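You operate a simulated robot arm through the tools that you are given. There is no shell and no other tool.

Carry out the task below with a simulated robot arm. There is one attempt and no reset: what you move stays moved.

## Task
Free the frame on the post, loosening its clamp last.
Fine: park the gauge, wind the jack down and screw the thumb bolt out.

It is judged by the outcome, as a careful person would: the job done as asked, and still so three seconds after it is handed in. It fails if anything else is knocked over, pushed out of place, dropped, spilled or broken.

## Robot
A 6-joint arm with a two-finger parallel gripper, fixed in place. Base frame: the origin is at the foot of the arm, x ahead of it, y to its left, z up; the work surface is at about z = 840. Units: mm, degrees, N and s.
With the tool pointing down near the work surface it reaches from about 360 to 820 mm from the base axis. Its first joint turns from -166.0 to 166.0 degrees. Payload 3.91 kg.
The TCP is the grasp point between the finger pads, 30 mm short of the fingertips. In the tool frame z runs along the fingers and y along their closing line. Largest opening 110 mm; finger width 20, thickness 10; the body of the gripper, 48 by 112 mm, starts 55 mm behind the TCP.
Orientation is that of the tool frame in the base frame, as a unit quaternion [w, x, y, z]. With the fingers straight down and closing along the base's y, the tool's x points along the base's -x, its y along +y and its z along -z.

## Interface
- The arm moves only by the tool jog_arm. Its argument "deltas" is a list of rows, each an object (a shift or turn left out is 0, a gripper value left out holds the last) with "translation": the shift along the tool's x, y, z in mm, a list of three; "dr": the turn, a rotation vector about the tool's x, y, z in degrees, a list of three; "hand": the opening, from 0 (shut) to 1 (fully open). In form: [{"translation": [dx, dy, dz], "dr": [rx, ry, rz], "hand": hand}, ...]. A call has 1 to 20 rows; each row shifts and turns the commanded pose from where the row before left it, along the tool's axes as they then stand. Rows are played at 5 a second. More than 50 mm and 8.6 degrees between two rows, or a gripper value outside its range, and nothing of the call is played. Where a pose cannot be reached the arm comes as near as it can. A force on the tool above 40 N (or 10 N above the force at the start of the call, whichever is more), or a blocked arm, ends the call early, and 0.2 s more pass. The fingers move at their own pace (about 45 mm/s each) and stop on an object; they squeeze with about 33 N. The grip force told is the motor's: it shows also when the fingers shut on nothing. Time passes only in rows, and 0.2 s behind the last, so rows that do not move let the fingers close. It gives the time, the measured TCP pose, the force on the tool (base axes), the opening and the grip force at its end, in the units of the frame above (readings bear some noise), with the torque about the TCP (base axes, N m) and any sound that the robot's microphone picked up.
- Cameras (640 x 400 px; columns grow to the right, rows downward): "scene" is fixed at [400.3, 649.2, 1548.6]; the picture's right is [-0.76, 0.65, 0.00], its down [0.53, 0.62, -0.58] and it looks along [-0.38, -0.44, -0.81] (base axes); focal length 214 px, centre (320, 200). "wrist" rides on the gripper at [77, 7, -114] in the tool frame; the picture's right is [-0.09, 1.00, 0.00], its down [-0.80, -0.07, -0.59] and it looks along [-0.59, -0.05, 0.80] (tool axes); focal length 270 px, centre (320, 200). There is no depth. A picture from a camera that has moved, and an enlarged one, comes with that camera's place and axes in the base frame and with its lens.
- grab_frame(camera): a new picture of that camera. No time passes.
- lift_body(by): slides the trunk up (or, below 0, down) by that many mm; the arm rides with it, the base frame stays. It gives what a move gives, with no picture.
- inspect(camera, box): a new picture of the part [left, top, right, bottom] of that camera's present view, enlarged. No time passes.
- finish_job(): hands the job in; it is judged then, once.

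Places have to be worked out from the pictures, the camera data and where the tool is seen. Open the gripper and draw the arm clear of the work before you hand the job in, unless the task says otherwise.

The tools are called as name(argument=value, ...) on one line, values as JSON. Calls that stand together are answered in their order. jog_arm: Moves the arm, as the interface text tells. Its arguments: {"type":"object","properties":{"deltas":{"type":"array"}},"required":["deltas"]} The other tools are called the same way: lift_body (by) slides the trunk up or down; grab_frame (camera) takes a picture; inspect (camera, box) takes an enlarged picture of a part of a camera's view; finish_job () hands the job in.

At the start:

```text
time: 0.0
eef_pos: [182.8, 459.4, 1332.0]
orientation: [0.0, 0.0, 1.0, 0.0]
contact_force: [-1.2, 0.7, 0.2]
wrist_torque: [0.01, 0.0, -0.01]
finger_gap: 110.1
finger_force: 0.0
trunk travel left (down, up): [-575.0, 35.0]
```

scene: 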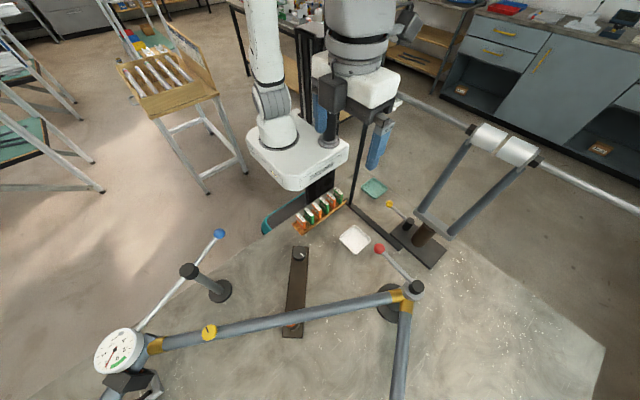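
wrist: 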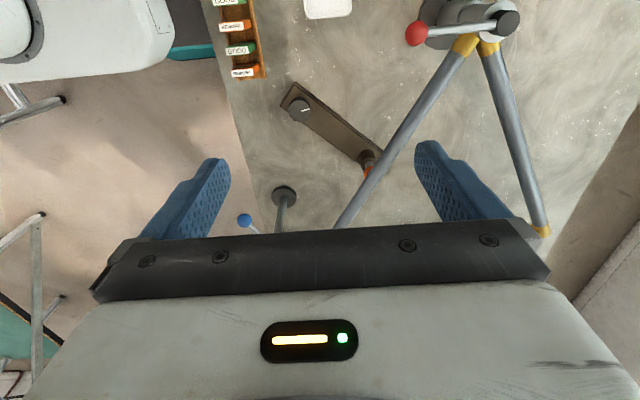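

I'll begin by looking closely at the scene from both cameras to identify the frame, clamp, gauge, jack and thumb bolt.

inspect(camera="scene", box=[60, 220, 260, 400])

inspect(camera="scene", box=[260, 170, 460, 350])

inspect(camera="wrist", box=[220, 0, 560, 240])

inspect(camera="scene", box=[360, 80, 560, 290])

```text
2.22 times, centred on (160, 310) of scene
camera zoom: at [400.3, 649.2, 1548.6], right [-0.76, 0.65, 0.0], down [0.53, 0.62, -0.58], along [-0.38, -0.44, -0.81], focal length 477 px, centre (676, -44)
```

zoom: 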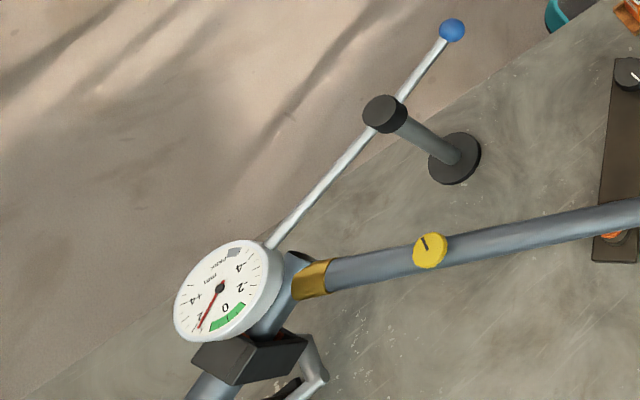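

```text
2.22 times, centred on (360, 260) of scene
camera zoom: at [400.3, 649.2, 1548.6], right [-0.76, 0.65, 0.0], down [0.53, 0.62, -0.58], along [-0.38, -0.44, -0.81], focal length 477 px, centre (231, 67)
```

zoom: 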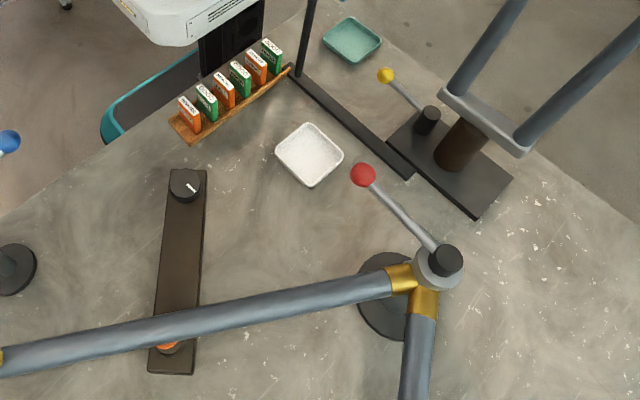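

```text
1.67 times, centred on (390, 120) of wrist
camera zoom: at [105.0, 465.3, 1446.3], right [0.09, 1.0, 0.0], down [0.8, -0.07, 0.59], along [0.59, -0.05, -0.8], focal length 450 px, centre (203, 333)
```

zoom: 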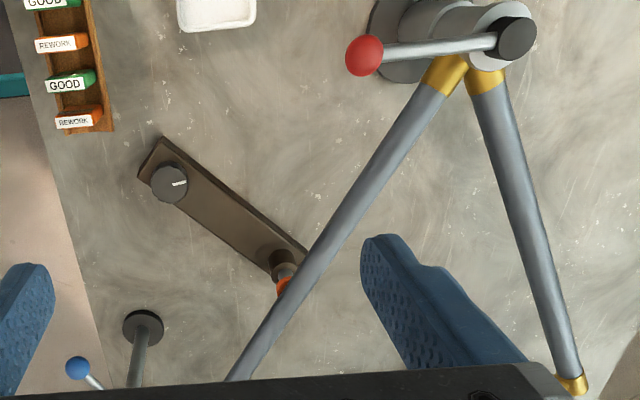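

```text
1.90 times, centred on (460, 185) of scene
camera zoom: at [400.3, 649.2, 1548.6], right [-0.76, 0.65, 0.0], down [0.53, 0.62, -0.58], along [-0.38, -0.44, -0.81], focal length 408 px, centre (53, 229)
```

zoom: 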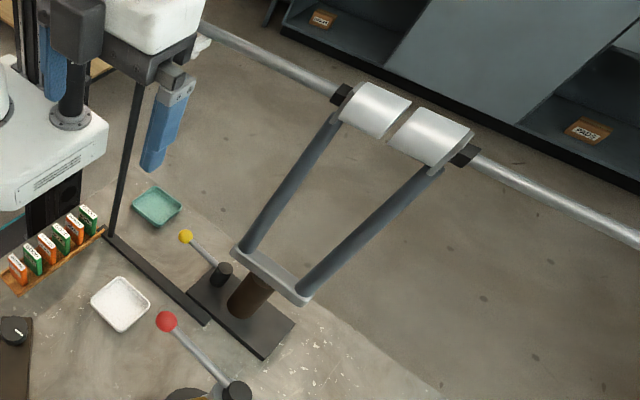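

The frame tubes run from a post clamp (red ball lever, about x≈147, y≈700, z≈1030) toward +x, where a dial gauge sits. I'll move the arm high up toward +x to get a better wrist view of the gauge, yellow knob and posts.

jog_arm(deltas=[{"translation": [-50, 0, 0]}, {"translation": [-50, 0, 0]}, {"translation": [-50, 0, 0]}, {"translation": [-50, 0, 0]}, {"translation": [-50, -10, 0]}, {"translation": [-50, -10, 0]}, {"translation": [0, 0, 0]}])

grab_frame(camera="wrist")

grab_frame(camera="scene")

```text
refused: row 5 steps farther than a row can; nothing moved
```

```text
taken
camera wrist: at [105.0, 465.3, 1446.3], right [0.09, 1.0, 0.0], down [0.8, -0.07, 0.59], along [0.59, -0.05, -0.8], focal length 270 px, centre (320, 200)
```

wrist: 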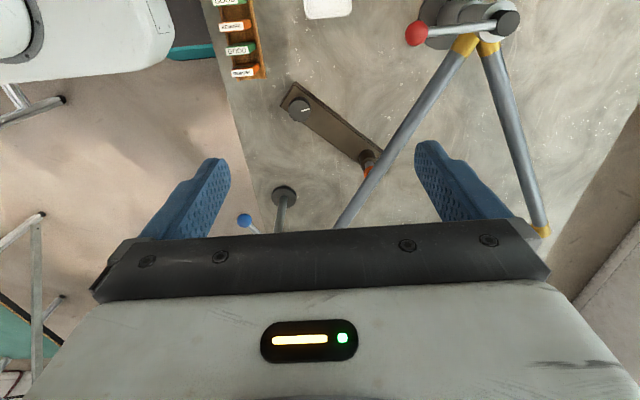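

```text
taken
```

scene: 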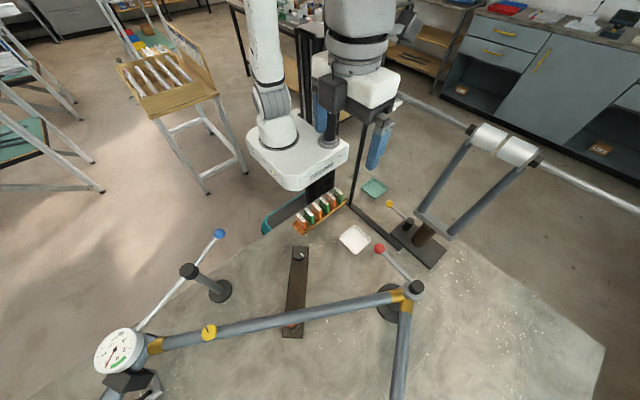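

The step limit counts the whole vector, so I'll retry with shorter steps.

jog_arm(deltas=[{"translation": [-45, 0, 0]}, {"translation": [-45, 0, 0]}, {"translation": [-45, 0, 0]}, {"translation": [-45, 0, 0]}, {"translation": [-45, -10, 0]}, {"translation": [-45, -10, 0]}, {"translation": [-45, -10, 0]}, {"translation": [0, 0, 0]}])

grab_frame(camera="wrist")

grab_frame(camera="scene")

```text
time: 1.8
eef_pos: [499.5, 429.4, 1329.9]
orientation: [0.0, 0.0, 1.0, 0.0]
contact_force: [1.1, 0.1, 0.4]
wrist_torque: [-0.01, 0.01, 0.02]
finger_gap: 110.1
finger_force: 0.0
trunk travel left (down, up): [-575.0, 35.0]
```

```text
taken
camera wrist: at [421.7, 434.9, 1445.1], right [0.09, 1.0, 0.0], down [0.8, -0.07, 0.6], along [0.59, -0.05, -0.8], focal length 270 px, centre (320, 200)
```

wrist: 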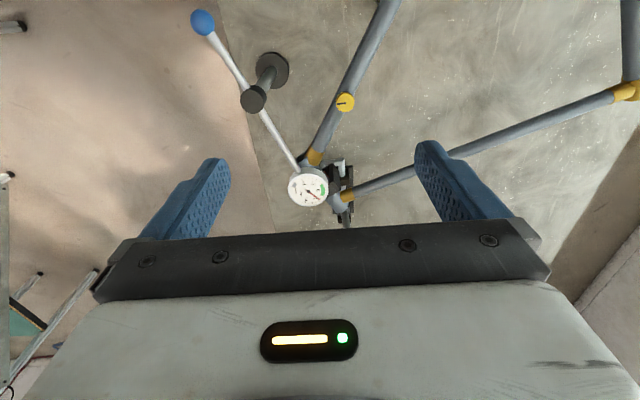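

```text
taken
```

scene: 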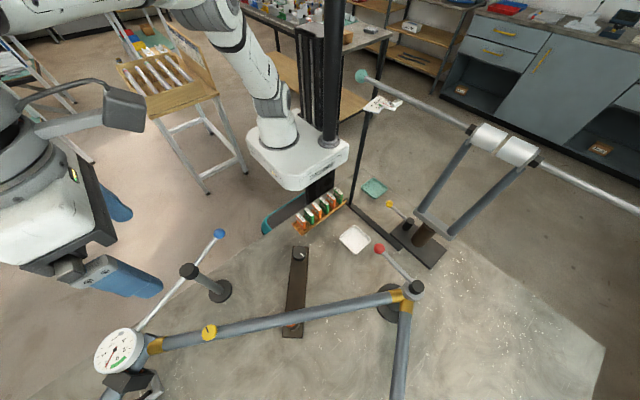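

Good view: gauge with a swing lever (blue ball), a capped peg, the yellow knob. Let me enlarge.

inspect(camera="wrist", box=[250, 120, 410, 230])

inspect(camera="wrist", box=[180, 0, 400, 140])

inspect(camera="scene", box=[80, 300, 240, 400])

```text
3.64 times, centred on (330, 175) of wrist
camera zoom: at [421.7, 434.9, 1445.1], right [0.09, 1.0, 0.0], down [0.8, -0.07, 0.6], along [0.59, -0.05, -0.8], focal length 983 px, centre (284, 291)
```

zoom: 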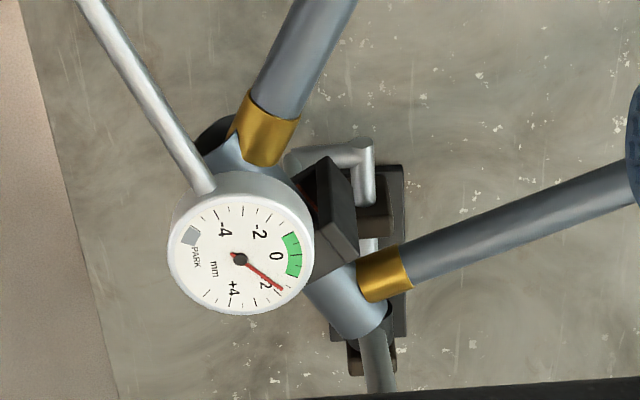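

```text
2.86 times, centred on (290, 70) of wrist
camera zoom: at [421.7, 434.9, 1445.1], right [0.09, 1.0, 0.0], down [0.8, -0.07, 0.6], along [0.59, -0.05, -0.8], focal length 772 px, centre (406, 571)
```

zoom: 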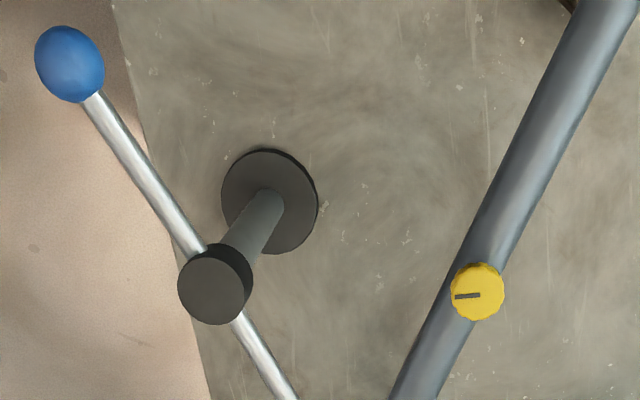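

```text
4.00 times, centred on (160, 350) of scene
camera zoom: at [400.3, 649.2, 1548.6], right [-0.76, 0.65, 0.0], down [0.53, 0.62, -0.58], along [-0.38, -0.44, -0.81], focal length 858 px, centre (960, -400)
```

zoom: 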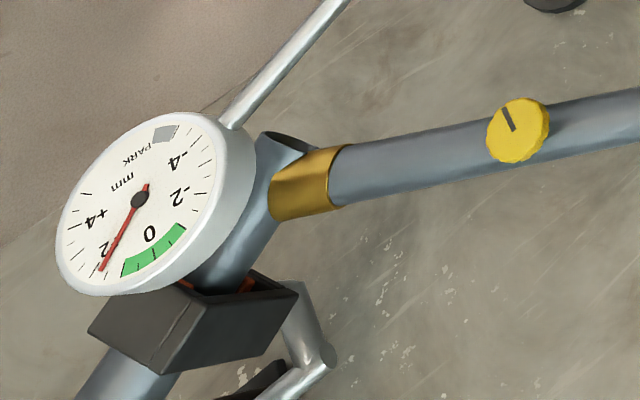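

The gauge dial centre is about (697,390,1045), its lever ball about (430,291,1052), the peg at (530,327), the yellow knob about (559,465,1000), the jack head about (423,552), its winding knob about (282,409). I'll go closer over the gauge end to see how it's held.

jog_arm(deltas=[{"translation": [-45, 0, 15]}, {"translation": [-45, 0, 15]}, {"translation": [-45, 0, 15]}, {"translation": [0, 0, 0]}])

grab_frame(camera="wrist")

```text
time: 2.8
eef_pos: [619.4, 418.2, 1277.3]
orientation: [0.0, -0.001, 1.0, 0.0]
contact_force: [0.8, 0.4, 0.3]
wrist_torque: [-0.05, -0.02, 0.0]
finger_gap: 110.0
finger_force: 0.0
out of reach, approached as far as the arm can: row 3
trunk travel left (down, up): [-575.0, 35.0]
```

```text
taken
camera wrist: at [542.5, 423.4, 1392.2], right [0.09, 1.0, 0.0], down [0.8, -0.07, 0.59], along [0.59, -0.05, -0.8], focal length 270 px, centre (320, 200)
```

wrist: 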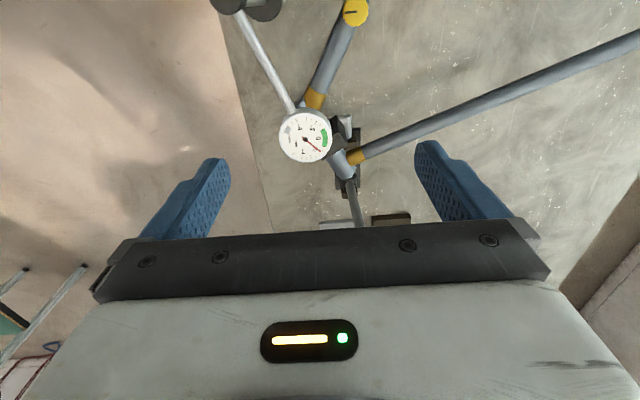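

inspect(camera="wrist", box=[230, 70, 430, 230])

inspect(camera="wrist", box=[200, 0, 400, 120])

```text
2.50 times, centred on (330, 150) of wrist
camera zoom: at [542.5, 423.4, 1392.2], right [0.09, 1.0, 0.0], down [0.8, -0.07, 0.59], along [0.59, -0.05, -0.8], focal length 676 px, centre (295, 325)
```

zoom: 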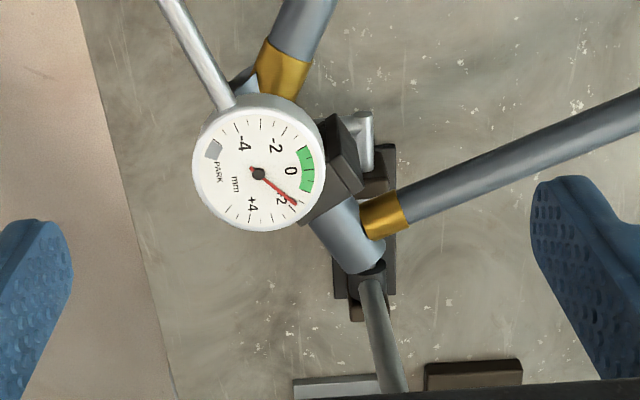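

```text
3.20 times, centred on (300, 60) of wrist
camera zoom: at [542.5, 423.4, 1392.2], right [0.09, 1.0, 0.0], down [0.8, -0.07, 0.59], along [0.59, -0.05, -0.8], focal length 865 px, centre (384, 648)
```

zoom: 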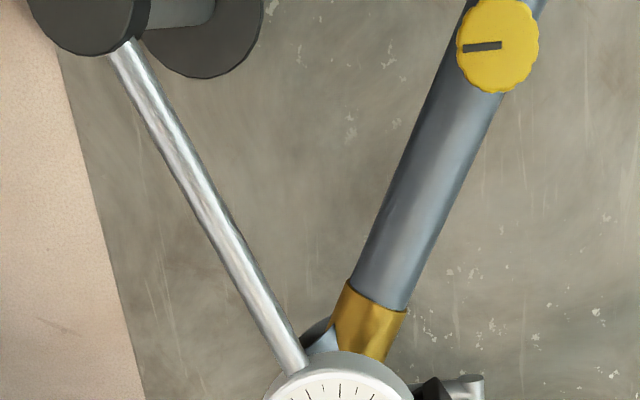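

The gauge needle reads about +2 and there's a PARK mark past -4; the lever runs by the capped peg. I need side views, so I'll back off inward and yaw the tool so the camera can look outward toward +y.

jog_arm(deltas=[{"translation": [45, -10, 0]}, {"translation": [45, -10, 0]}, {"translation": [45, -20, 0]}, {"translation": [0, -45, 0]}, {"translation": [0, -45, 0]}, {"translation": [0, -45, 0]}, {"dr": [0, 0, 8.5]}, {"dr": [0, 0, 8.5]}, {"dr": [0, 0, 8.5]}, {"dr": [0, 0, 8.5]}, {"dr": [0, 0, 8.5]}, {"dr": [0, 0, 8.5]}, {"dr": [0, 0, 8.5]}, {"dr": [0, 0, 8.5]}, {"dr": [0, 0, 8.5]}, {"dr": [0, 0, 8.5]}, {"dr": [0, 0, 5]}, {"translation": [0, 0, 0]}])

grab_frame(camera="wrist")

```text
time: 6.6
eef_pos: [482.4, 243.8, 1277.3]
orientation: [0.0, 0.708, 0.706, 0.0]
contact_force: [0.2, -0.1, -0.5]
wrist_torque: [-0.01, -0.02, -0.02]
finger_gap: 109.9
finger_force: 0.1
trunk travel left (down, up): [-575.0, 35.0]
```

```text
taken
camera wrist: at [489.5, 319.8, 1392.7], right [1.0, -0.09, 0.0], down [-0.07, -0.8, 0.59], along [-0.05, -0.59, -0.8], focal length 270 px, centre (320, 200)
```

wrist: 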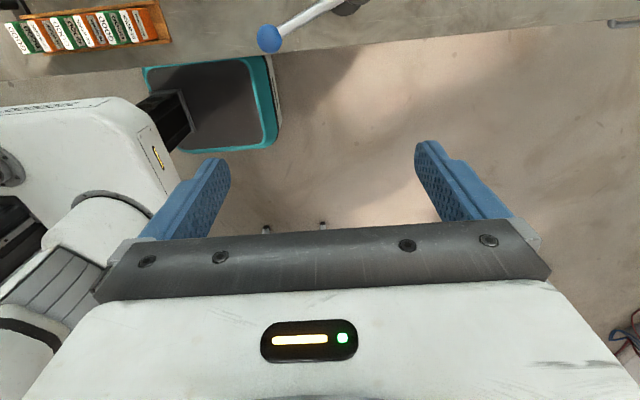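

Tool is now yawed; I'll back off toward -y and pitch the tool up toward +y to look at the gauge, peg and frame from the side.

jog_arm(deltas=[{"translation": [-40, 0, 20]}, {"translation": [-40, 0, 20]}, {"translation": [-20, 0, 20]}, {"dr": [0, 8.5, 0]}, {"dr": [0, 8.5, 0]}, {"dr": [0, 8.5, 0]}, {"dr": [0, 8.5, 0]}, {"dr": [0, 8.5, 0]}, {"dr": [0, 8.5, 0]}, {"dr": [0, 8.5, 0]}, {"translation": [0, 0, 0]}])

grab_frame(camera="wrist")

```text
time: 9.0
eef_pos: [483.2, 144.4, 1217.3]
orientation: [-0.351, 0.613, 0.614, 0.351]
contact_force: [0.4, 0.6, -0.3]
wrist_torque: [0.0, -0.03, 0.01]
finger_gap: 110.0
finger_force: 0.0
trunk travel left (down, up): [-575.0, 35.0]
```

```text
taken
camera wrist: at [489.3, 82.5, 1343.0], right [1.0, -0.04, -0.08], down [-0.07, -0.92, -0.39], along [-0.05, 0.39, -0.92], focal length 270 px, centre (320, 200)
```

wrist: 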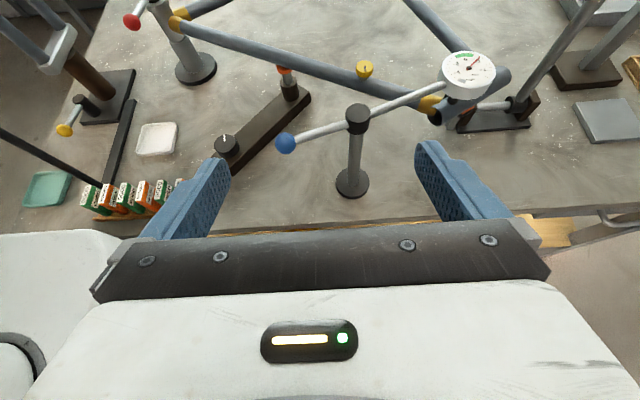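

Excellent oblique view. I'll enlarge the key parts.

inspect(camera="wrist", box=[260, 40, 420, 200])

inspect(camera="wrist", box=[400, 0, 600, 150])

inspect(camera="wrist", box=[200, 30, 400, 190])

inspect(camera="wrist", box=[0, 0, 240, 160])

```text
2.50 times, centred on (340, 120) of wrist
camera zoom: at [489.3, 82.5, 1343.0], right [1.0, -0.04, -0.08], down [-0.07, -0.92, -0.39], along [-0.05, 0.39, -0.92], focal length 676 px, centre (270, 400)
```

zoom: 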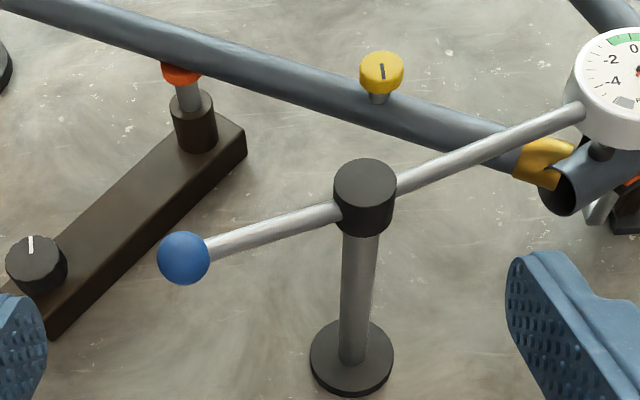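

```text
2.67 times, centred on (500, 75) of wrist
camera zoom: at [489.3, 82.5, 1343.0], right [1.0, -0.04, -0.08], down [-0.07, -0.92, -0.39], along [-0.05, 0.39, -0.92], focal length 721 px, centre (-160, 533)
```

zoom: 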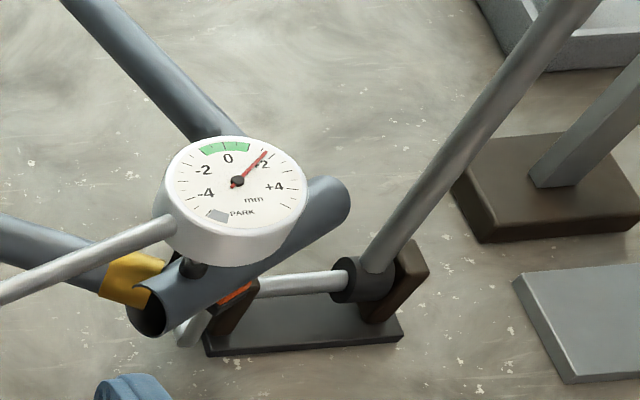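

```text
2.50 times, centred on (300, 110) of wrist
camera zoom: at [489.3, 82.5, 1343.0], right [1.0, -0.04, -0.08], down [-0.07, -0.92, -0.39], along [-0.05, 0.39, -0.92], focal length 676 px, centre (370, 425)
```

zoom: 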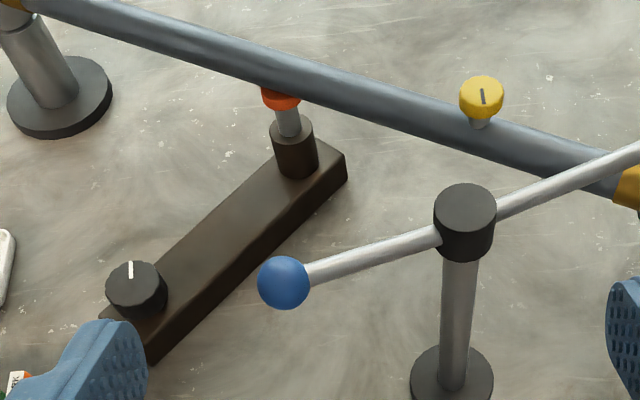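

```text
2.50 times, centred on (120, 80) of wrist
camera zoom: at [489.3, 82.5, 1343.0], right [1.0, -0.04, -0.08], down [-0.07, -0.92, -0.39], along [-0.05, 0.39, -0.92], focal length 676 px, centre (820, 500)
```

zoom: 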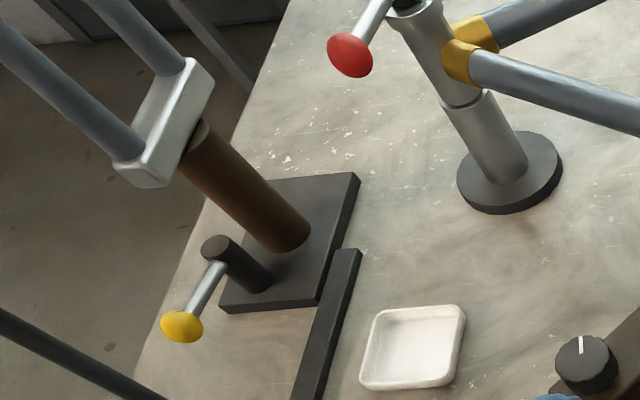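

Now it's clear: the "lever" is a swing arm through the head of the capped post (pivot at ~(530,327)), with a blue ball handle at (431,290,1050) and the gauge on the other end resting on the frame's head tube. I'll level the tool back down and yaw it so the fingers close across the arm.

jog_arm(deltas=[{"dr": [0, -8.5, 0]}, {"dr": [0, -8.5, 0]}, {"dr": [0, -8.5, 0]}, {"dr": [0, -8.5, 0]}, {"dr": [0, -8.5, 0]}, {"dr": [0, -8.5, 0]}, {"dr": [0, -8.5, 0]}, {"dr": [0, 0, -8.5]}, {"dr": [0, 0, -8.5]}, {"dr": [0, 0, -8.5]}, {"dr": [0, 0, -8.5]}, {"dr": [0, 0, -8.5]}, {"dr": [0, 0, -8.5]}, {"dr": [0, 0, -8.5]}, {"dr": [0, 0, -8.5]}, {"dr": [0, 0, -8.5]}, {"dr": [0, 0, -8.5]}, {"dr": [0, 0, -8.5]}, {"dr": [0, 0, -8.5]}, {"dr": [0, 0, -8.5]}])

```text
time: 13.2
eef_pos: [484.3, 143.4, 1219.3]
orientation: [-0.001, -0.178, 0.984, 0.0]
contact_force: [-0.3, 0.5, -0.1]
wrist_torque: [-0.03, 0.04, -0.04]
finger_gap: 110.0
finger_force: 0.0
trunk travel left (down, up): [-575.0, 35.0]
```

Tool is down with its x toward 200.5°. I'll move above the blue ball at about z=1140 and check with the cameras before descending.

jog_arm(deltas=[{"translation": [-0.5, 39, 10], "hand": 0.7}, {"translation": [-0.5, 39, 20]}, {"translation": [-0.5, 39, 20]}, {"translation": [-0.5, 39, 20]}, {"translation": [0, 0, 0]}])

grab_frame(camera="wrist")

grab_frame(camera="scene")

```text
time: 14.4
eef_pos: [429.9, 292.8, 1148.1]
orientation: [0.0, -0.178, 0.984, 0.0]
contact_force: [-0.3, -0.3, 0.3]
wrist_torque: [0.0, -0.01, -0.02]
finger_gap: 77.1
finger_force: 0.1
trunk travel left (down, up): [-575.0, 35.0]
```

```text
taken
camera wrist: at [355.0, 270.4, 1263.1], right [-0.27, 0.96, 0.0], down [0.78, 0.21, 0.59], along [0.57, 0.16, -0.8], focal length 270 px, centre (320, 200)
```

wrist: 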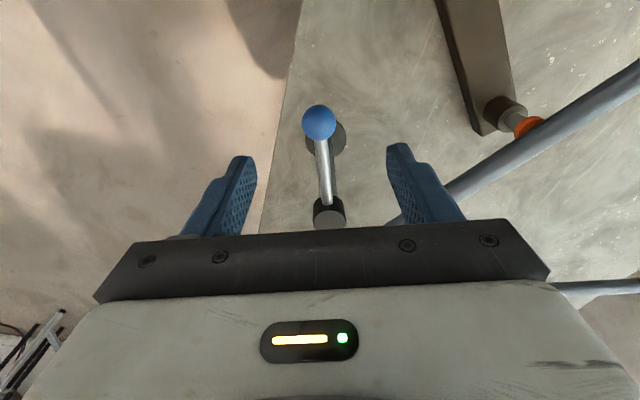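

```text
taken
```

scene: 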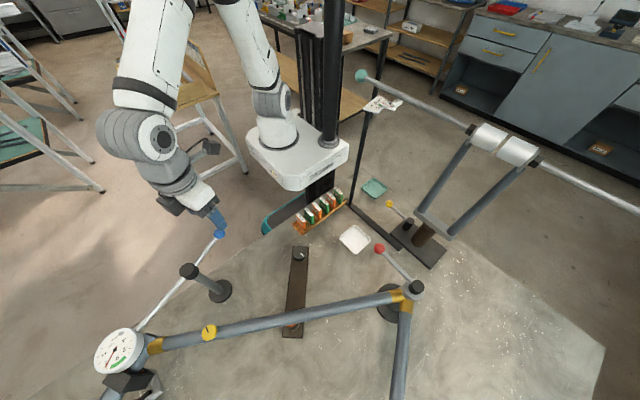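

The ball projects to (431,291) at z≈1050, directly under the TCP. I'll descend to the ball height and close on it.

jog_arm(deltas=[{"translation": [0, -1, 30], "hand": 0.55}, {"translation": [0, 0, 30]}, {"translation": [0, 0, 25]}, {"translation": [0, 0, 12]}, {"translation": [0, 0, 0]}])

grab_frame(camera="wrist")

inspect(camera="scene", box=[80, 180, 280, 400])

```text
time: 15.6
eef_pos: [431.0, 290.3, 1051.4]
orientation: [0.0, -0.178, 0.984, 0.001]
contact_force: [-0.3, 0.2, 0.5]
wrist_torque: [0.03, 0.0, 0.0]
finger_gap: 60.4
finger_force: 0.1
trunk travel left (down, up): [-575.0, 35.0]
```

```text
taken
camera wrist: at [355.5, 268.1, 1165.7], right [-0.27, 0.96, 0.0], down [0.78, 0.21, 0.59], along [0.57, 0.16, -0.8], focal length 270 px, centre (320, 200)
```

wrist: 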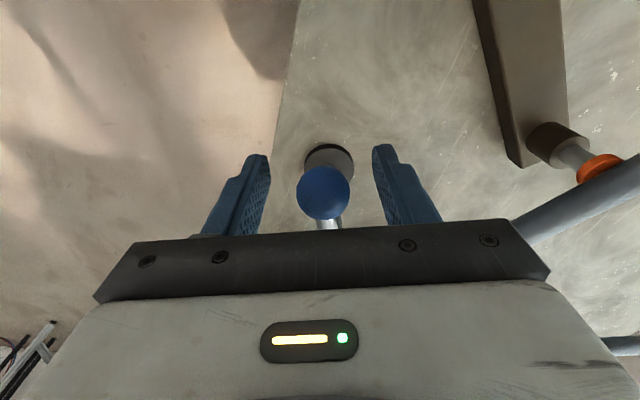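

```text
1.82 times, centred on (180, 290) of scene
camera zoom: at [400.3, 649.2, 1548.6], right [-0.76, 0.65, 0.0], down [0.53, 0.62, -0.58], along [-0.38, -0.44, -0.81], focal length 390 px, centre (574, 36)
```

zoom: 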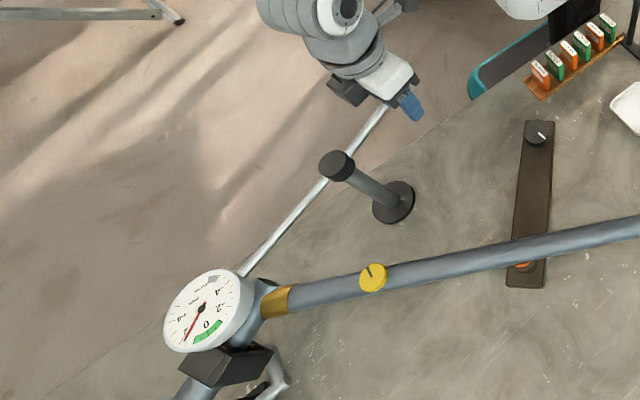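

The ball is centred between the fingers. I'll close to a light cage around it (about 30 mm) and check the readings.

jog_arm(deltas=[{"translation": [0, 0, 0], "hand": 0.27}, {"translation": [0, 0, 0]}, {"translation": [0, 0, 0]}])

```text
time: 16.4
eef_pos: [431.5, 289.1, 1051.7]
orientation: [0.0, -0.178, 0.984, -0.001]
contact_force: [-0.1, 0.6, -0.7]
wrist_torque: [-0.02, -0.01, 0.02]
finger_gap: 30.3
finger_force: 0.4
trunk travel left (down, up): [-575.0, 35.0]
```

The cage is on with no grip force. Now I'll swing the arm clockwise (gauge toward -y, off the frame) a small test amount, about 12°, and look.

jog_arm(deltas=[{"translation": [-0.25, 7.36, 0], "dr": [0, 0, 4]}, {"translation": [-0.25, 7.36, 0], "dr": [0, 0, 4]}, {"translation": [-0.25, 7.36, 0], "dr": [0, 0, 4]}, {"translation": [0, 0, 0]}])

inspect(camera="scene", box=[80, 180, 280, 400])

grab_frame(camera="wrist")

```text
time: 17.4
eef_pos: [424.7, 312.6, 1051.9]
orientation: [0.0, -0.073, 0.997, -0.001]
contact_force: [-0.4, 0.0, 1.2]
wrist_torque: [-0.01, -0.03, -0.01]
finger_gap: 29.7
finger_force: 0.0
trunk travel left (down, up): [-575.0, 35.0]
```

```text
1.82 times, centred on (180, 290) of scene
camera zoom: at [400.3, 649.2, 1548.6], right [-0.76, 0.65, 0.0], down [0.53, 0.62, -0.58], along [-0.38, -0.44, -0.81], focal length 390 px, centre (574, 36)
```

zoom: 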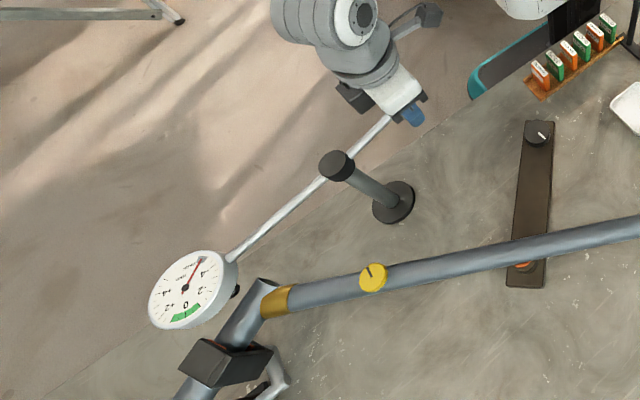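

```text
taken
camera wrist: at [346.9, 306.3, 1166.6], right [-0.06, 1.0, 0.0], down [0.8, 0.05, 0.59], along [0.59, 0.04, -0.8], focal length 270 px, centre (320, 200)
```

wrist: 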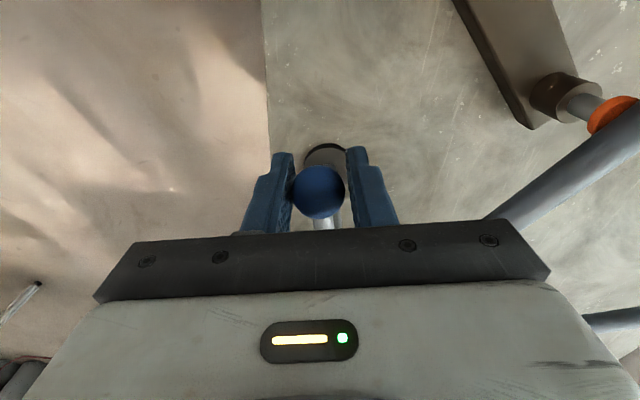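

The arm pivots as expected and the gauge is already off the tube, needle swinging toward PARK. I'll inspect the dial and keep swinging well clear.

inspect(camera="scene", box=[110, 300, 190, 370])

jog_arm(deltas=[{"translation": [-0.25, 7.36, 0], "dr": [0, 0, 4]}, {"translation": [-0.25, 7.36, 0], "dr": [0, 0, 4]}, {"translation": [-0.25, 7.36, 0], "dr": [0, 0, 4]}, {"translation": [-0.25, 7.36, 0], "dr": [0, 0, 4]}, {"translation": [-0.25, 7.36, 0], "dr": [0, 0, 4]}, {"translation": [0, 0, 0]}])

inspect(camera="scene", box=[80, 180, 280, 400])

grab_frame(camera="wrist")

```text
5.71 times, centred on (150, 335) of scene
camera zoom: at [400.3, 649.2, 1548.6], right [-0.76, 0.65, 0.0], down [0.53, 0.62, -0.58], along [-0.38, -0.44, -0.81], focal length 1226 px, centre (1291, -571)
```

zoom: 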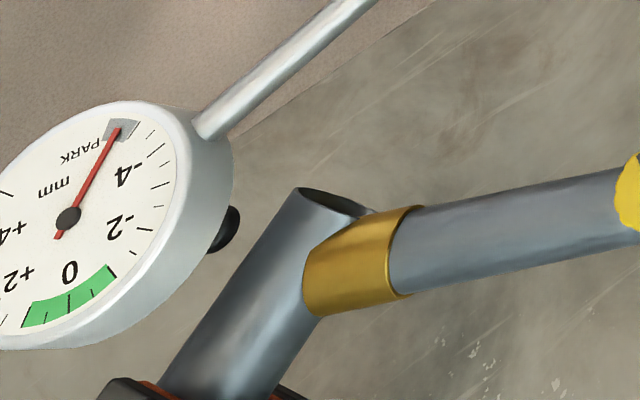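

```text
time: 18.8
eef_pos: [426.0, 346.7, 1052.4]
orientation: [0.001, 0.101, 0.995, 0.0]
contact_force: [-0.4, -0.7, 0.5]
wrist_torque: [0.03, 0.02, -0.01]
finger_gap: 29.8
finger_force: 0.1
trunk travel left (down, up): [-575.0, 35.0]
```

```text
1.82 times, centred on (180, 290) of scene
camera zoom: at [400.3, 649.2, 1548.6], right [-0.76, 0.65, 0.0], down [0.53, 0.62, -0.58], along [-0.38, -0.44, -0.81], focal length 390 px, centre (574, 36)
```

zoom: 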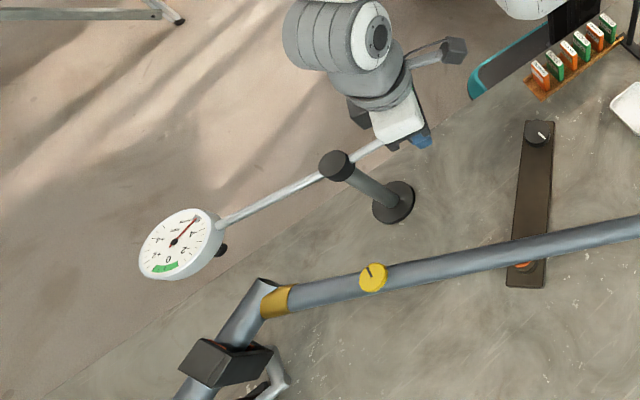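

```text
taken
camera wrist: at [351.1, 368.9, 1166.9], right [0.29, 0.96, 0.0], down [0.77, -0.23, 0.59], along [0.57, -0.17, -0.8], focal length 270 px, centre (320, 200)
```

wrist: 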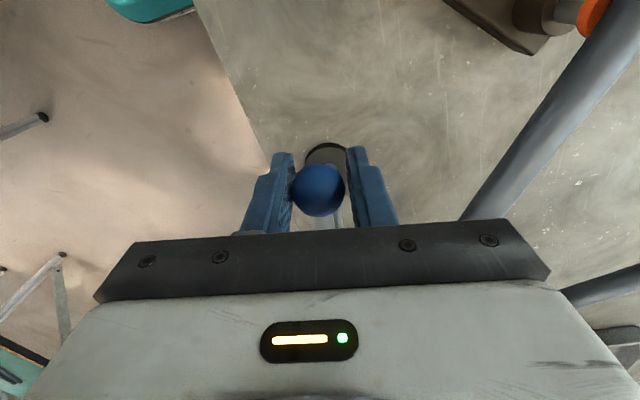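

The needle sits on PARK. I'll swing it a further ~24° for good clearance, watching the force.

jog_arm(deltas=[{"translation": [-0.25, 7.36, 0], "dr": [0, 0, 4]}, {"translation": [-0.25, 7.36, 0], "dr": [0, 0, 4]}, {"translation": [-0.25, 7.36, 0], "dr": [0, 0, 4]}, {"translation": [0, 0, 0]}])

inspect(camera="scene", box=[80, 180, 280, 400])

```text
time: 19.8
eef_pos: [433.5, 369.4, 1051.2]
orientation: [0.0, 0.204, 0.979, 0.0]
contact_force: [-0.2, -0.2, 0.6]
wrist_torque: [0.01, -0.03, 0.0]
finger_gap: 30.0
finger_force: 0.4
trunk travel left (down, up): [-575.0, 35.0]
```

```text
1.82 times, centred on (180, 290) of scene
camera zoom: at [400.3, 649.2, 1548.6], right [-0.76, 0.65, 0.0], down [0.53, 0.62, -0.58], along [-0.38, -0.44, -0.81], focal length 390 px, centre (574, 36)
```

zoom: 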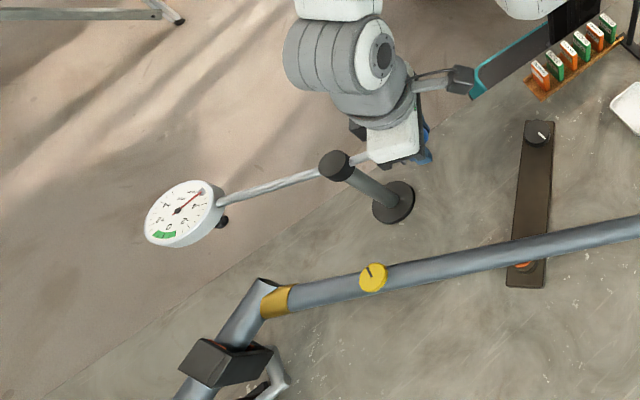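

Moves freely with negligible force. A bit more, then I'll open and rise.

jog_arm(deltas=[{"translation": [-0.25, 7.36, 0], "dr": [0, 0, 4]}, {"translation": [-0.25, 7.36, 0], "dr": [0, 0, 4]}, {"translation": [-0.25, 7.36, 0], "dr": [0, 0, 4]}, {"translation": [-0.25, 7.36, 0], "dr": [0, 0, 4]}, {"translation": [0, 0, 0]}, {"translation": [0, 0, 0], "hand": 0.55}, {"translation": [0, 0, 0]}])

grab_frame(camera="wrist")

inspect(camera="scene", box=[80, 180, 280, 400])

```text
time: 21.0
eef_pos: [443.5, 386.7, 1049.1]
orientation: [-0.001, 0.338, 0.941, -0.007]
contact_force: [-12.4, -26.0, 7.1]
wrist_torque: [-0.21, -0.18, 0.19]
finger_gap: 43.4
finger_force: 13.4
trunk travel left (down, up): [-575.0, 35.0]
stopped in row 5: the force on the tool passed its limit at 41 N (the readings are from after the stop); the commanded pose is now the measured one
```

```text
taken
camera wrist: at [389.3, 440.5, 1164.0], right [0.7, 0.71, -0.01], down [0.58, -0.56, 0.6], along [0.42, -0.43, -0.8], focal length 270 px, centre (320, 200)
```

wrist: 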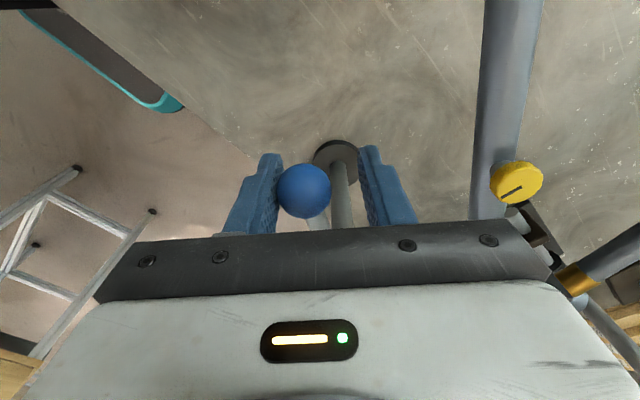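

```text
1.82 times, centred on (180, 290) of scene
camera zoom: at [400.3, 649.2, 1548.6], right [-0.76, 0.65, 0.0], down [0.53, 0.62, -0.58], along [-0.38, -0.44, -0.81], focal length 390 px, centre (574, 36)
```

zoom: 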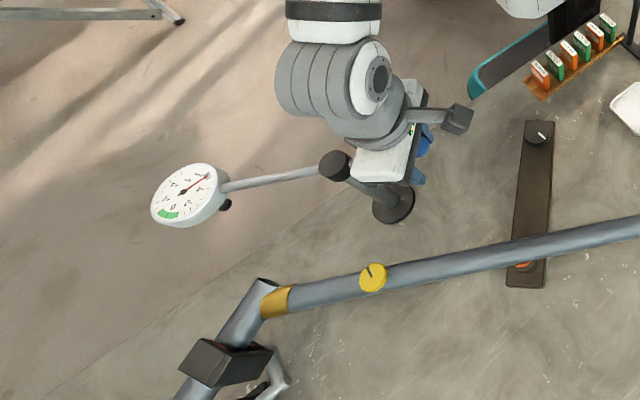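

I reached the arm's end stop (about 52° of swing); the post base hasn't moved and the needle is at PARK. I'll ease back a little, open the fingers, and rise clear.

jog_arm(deltas=[{"translation": [0, -3, 0]}, {"translation": [0, 0, 0], "hand": 0.6}, {"translation": [0, 0, 0]}, {"translation": [0, 0, 0]}])

grab_frame(camera="wrist")

```text
time: 22.0
eef_pos: [444.7, 388.4, 1048.6]
orientation: [-0.002, 0.339, 0.941, -0.004]
contact_force: [0.0, 0.0, -0.2]
wrist_torque: [0.01, -0.03, 0.0]
finger_gap: 66.0
finger_force: 0.0
trunk travel left (down, up): [-575.0, 35.0]
```

```text
taken
camera wrist: at [389.9, 442.4, 1162.9], right [0.7, 0.71, -0.01], down [0.58, -0.56, 0.6], along [0.42, -0.42, -0.8], focal length 270 px, centre (320, 200)
```

wrist: 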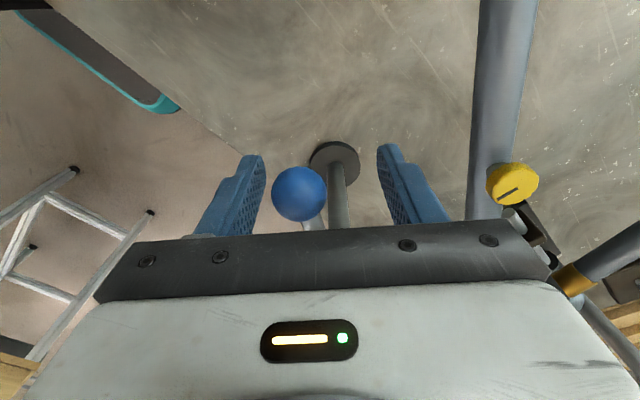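

Released cleanly. I'll rise and travel to above the jack's winding knob (~(279,410,895)).

jog_arm(deltas=[{"translation": [0, 0, -40]}, {"translation": [0, 0, -40]}, {"translation": [0, 0, -30]}, {"translation": [35.3, -22.2, 0], "hand": 0.75}, {"translation": [35.3, -22.2, 0]}, {"translation": [35.3, -22.2, 0]}, {"translation": [35.3, -22.2, 0]}, {"translation": [0, 0, 40]}, {"translation": [0, 0, 40]}, {"translation": [0, 0, 0]}])

grab_frame(camera="wrist")

grab_frame(camera="scene")

```text
time: 24.2
eef_pos: [280.6, 410.0, 1078.6]
orientation: [-0.002, 0.339, 0.941, -0.004]
contact_force: [0.1, 0.8, -0.5]
wrist_torque: [0.0, 0.02, 0.0]
finger_gap: 82.4
finger_force: 0.0
trunk travel left (down, up): [-575.0, 35.0]
```

```text
taken
camera wrist: at [225.1, 463.3, 1193.5], right [0.7, 0.71, -0.01], down [0.58, -0.56, 0.6], along [0.42, -0.42, -0.8], focal length 270 px, centre (320, 200)
```

wrist: 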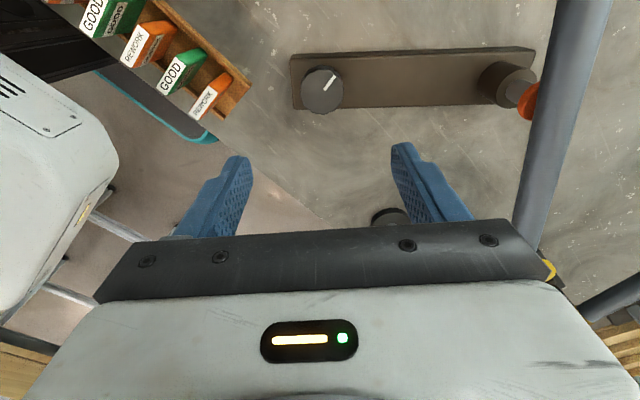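

```text
taken
```

scene: 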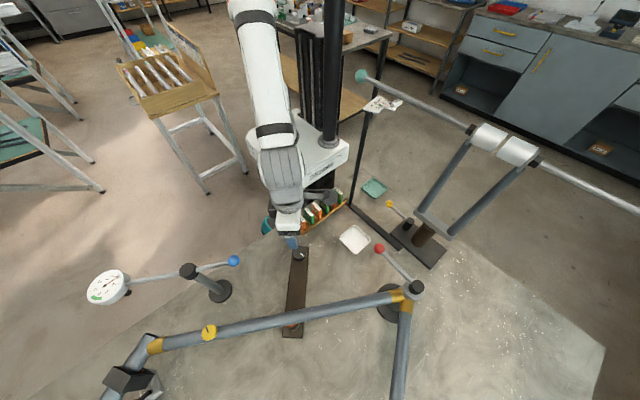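

The knob projects to (278.5,410.5) right under the TCP. Let me enlarge the jack for any direction markings and the present height of the orange pad.

inspect(camera="wrist", box=[270, 30, 570, 150])

inspect(camera="scene", box=[260, 230, 340, 350])

```text
2.13 times, centred on (420, 90) of wrist
camera zoom: at [225.1, 463.3, 1193.5], right [0.7, 0.71, -0.01], down [0.58, -0.56, 0.6], along [0.42, -0.42, -0.8], focal length 577 px, centre (107, 435)
```

zoom: 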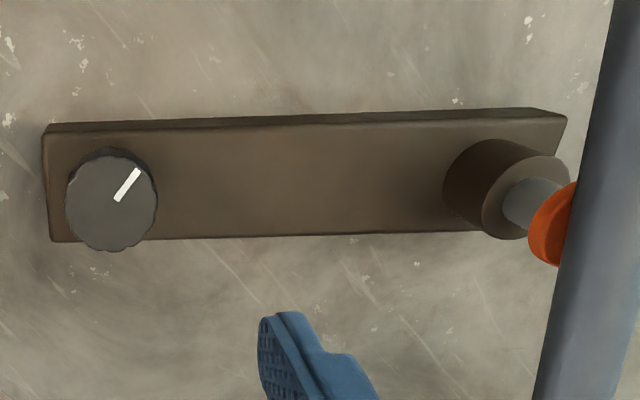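

```text
3.33 times, centred on (300, 290) of scene
camera zoom: at [400.3, 649.2, 1548.6], right [-0.76, 0.65, 0.0], down [0.53, 0.62, -0.58], along [-0.38, -0.44, -0.81], focal length 715 px, centre (387, -100)
```

zoom: 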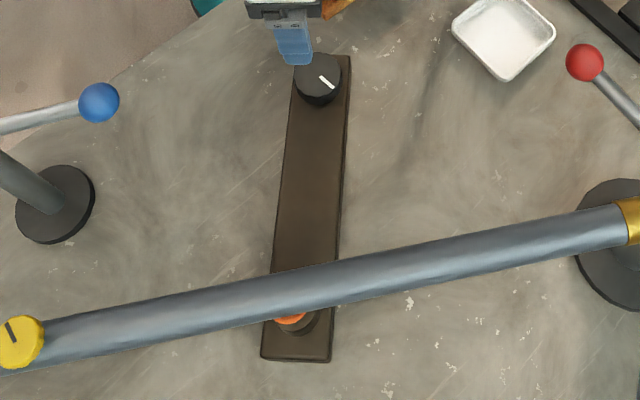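

No markings, so I'll find the direction by a small test turn. First I'll lower part-way and re-centre on the knob.

jog_arm(deltas=[{"translation": [1.5, -0.8, 40]}, {"translation": [0, 0, 40]}, {"translation": [0, 0, 40]}, {"translation": [0, 0, 0]}])

inspect(camera="wrist", box=[160, 50, 480, 250])

```text
time: 25.2
eef_pos: [277.6, 410.5, 956.1]
orientation: [-0.002, 0.339, 0.941, -0.004]
contact_force: [0.3, 0.1, -0.3]
wrist_torque: [0.0, 0.0, 0.0]
finger_gap: 82.3
finger_force: 0.0
trunk travel left (down, up): [-575.0, 35.0]
```

```text
2.00 times, centred on (320, 150) of wrist
camera zoom: at [222.6, 463.1, 1071.8], right [0.7, 0.71, -0.01], down [0.58, -0.56, 0.6], along [0.42, -0.42, -0.8], focal length 541 px, centre (320, 300)
```

zoom: 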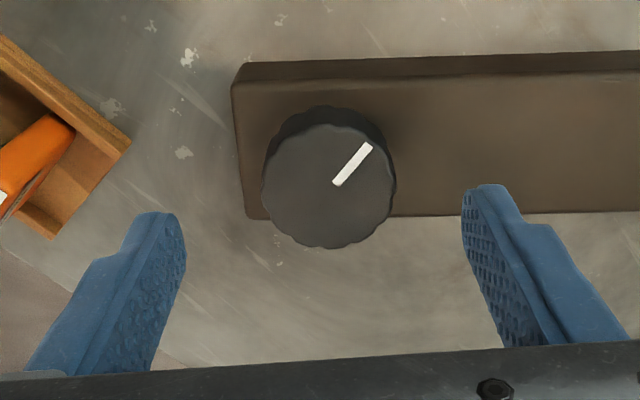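

Two-ray fix: knob top centre ≈ (278,411,906), diameter ≈ 44 mm; TCP is aligned. I'll descend to z≈917 and grip the knob.

jog_arm(deltas=[{"translation": [0, 0, 20]}, {"translation": [0, 0, 12]}, {"translation": [0, 0, 7]}, {"translation": [0, 0, 0]}])

grab_frame(camera="wrist")

```text
time: 26.2
eef_pos: [277.9, 409.1, 918.4]
orientation: [-0.001, 0.338, 0.941, -0.005]
contact_force: [-0.4, -0.4, 0.6]
wrist_torque: [-0.02, 0.02, 0.0]
finger_gap: 82.4
finger_force: 0.0
trunk travel left (down, up): [-575.0, 35.0]
```

```text
taken
camera wrist: at [221.9, 463.6, 1033.9], right [0.7, 0.71, -0.01], down [0.58, -0.56, 0.6], along [0.42, -0.42, -0.8], focal length 270 px, centre (320, 200)
```

wrist: 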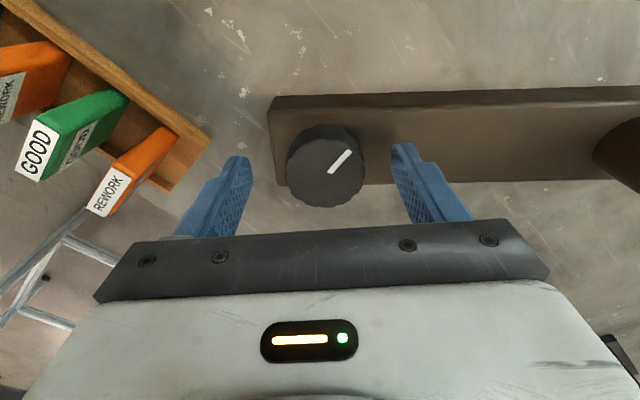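

Fingers straddle the knob evenly. I'll close on it.

jog_arm(deltas=[{"translation": [0, 0, 0], "hand": 0.3}, {"translation": [0, 0, 0]}, {"translation": [0, 0, 0]}, {"translation": [0, 0, 0]}])

inspect(camera="wrist", box=[160, 50, 640, 250])

```text
time: 27.2
eef_pos: [277.9, 410.1, 918.1]
orientation: [-0.001, 0.339, 0.941, -0.004]
contact_force: [9.7, 10.5, 0.4]
wrist_torque: [0.71, -0.51, 0.06]
finger_gap: 44.9
finger_force: 45.0
trunk travel left (down, up): [-575.0, 35.0]
```

```text
1.33 times, centred on (400, 150) of wrist
camera zoom: at [223.3, 465.2, 1034.2], right [0.7, 0.71, -0.01], down [0.57, -0.56, 0.59], along [0.42, -0.42, -0.8], focal length 360 px, centre (213, 267)
```

zoom: 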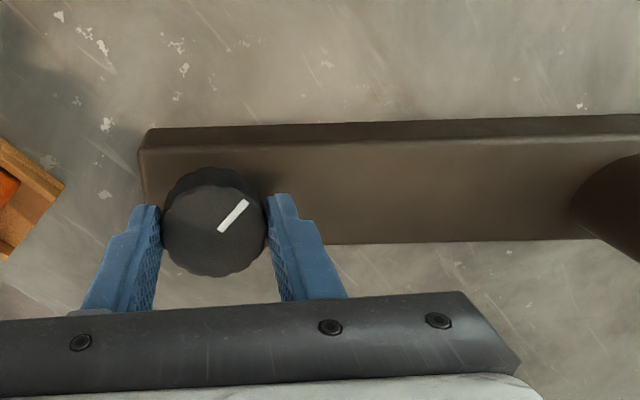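

Gripped (gap 44.9) with a slight side force; I'll shift ~1 mm to relax it and take a before-picture of the orange pad, then make a small counter-clockwise test turn.

inspect(camera="scene", box=[270, 305, 320, 345])

jog_arm(deltas=[{"translation": [0, 1.2, 0]}, {"translation": [0, 0, 0], "dr": [0, 0, -4]}, {"dr": [0, 0, -4]}, {"dr": [0, 0, -4]}, {"dr": [0, 0, -4]}, {"translation": [0, 0, 0]}])

inspect(camera="scene", box=[270, 305, 320, 345])

inspect(camera="wrist", box=[160, 50, 640, 250])

```text
10.00 times, centred on (295, 325) of scene
camera zoom: at [400.3, 649.2, 1548.6], right [-0.76, 0.65, 0.0], down [0.53, 0.62, -0.58], along [-0.38, -0.44, -0.81], focal length 2145 px, centre (570, -1050)
```

zoom: 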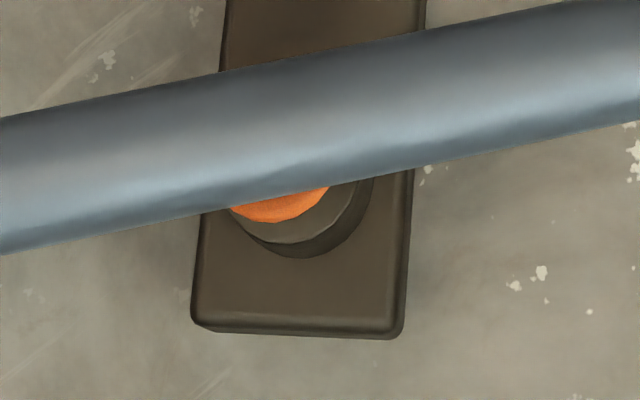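

```text
time: 28.6
eef_pos: [278.4, 411.8, 919.8]
orientation: [-0.001, 0.205, 0.979, -0.005]
contact_force: [7.3, 8.6, 3.9]
wrist_torque: [0.07, -0.11, 0.05]
finger_gap: 44.6
finger_force: 45.2
trunk travel left (down, up): [-575.0, 35.0]
```

```text
10.00 times, centred on (295, 325) of scene
camera zoom: at [400.3, 649.2, 1548.6], right [-0.76, 0.65, 0.0], down [0.53, 0.62, -0.58], along [-0.38, -0.44, -0.81], focal length 2145 px, centre (570, -1050)
```

zoom: 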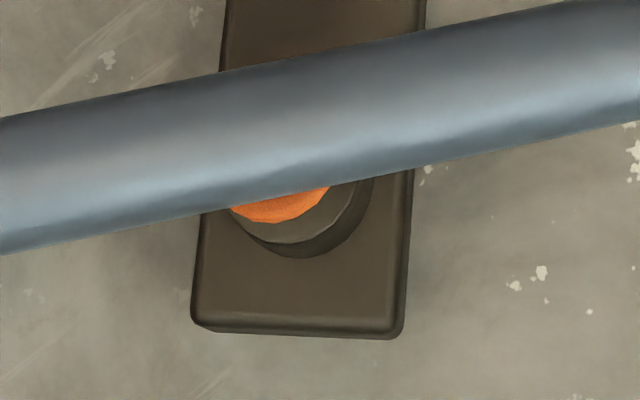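

```text
1.33 times, centred on (400, 150) of wrist
camera zoom: at [210.4, 447.8, 1034.4], right [0.48, 0.88, -0.01], down [0.71, -0.38, 0.59], along [0.52, -0.29, -0.8], focal length 360 px, centre (213, 267)
```

zoom: 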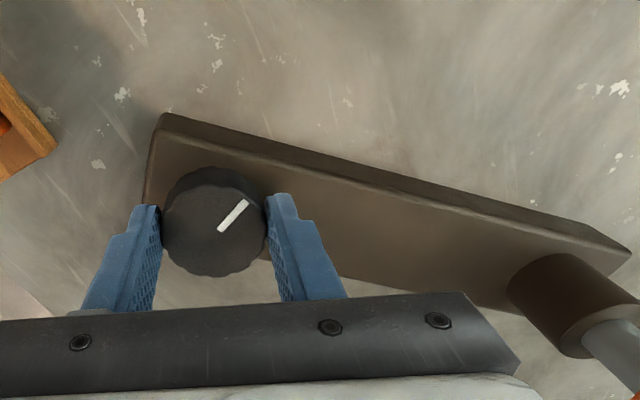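

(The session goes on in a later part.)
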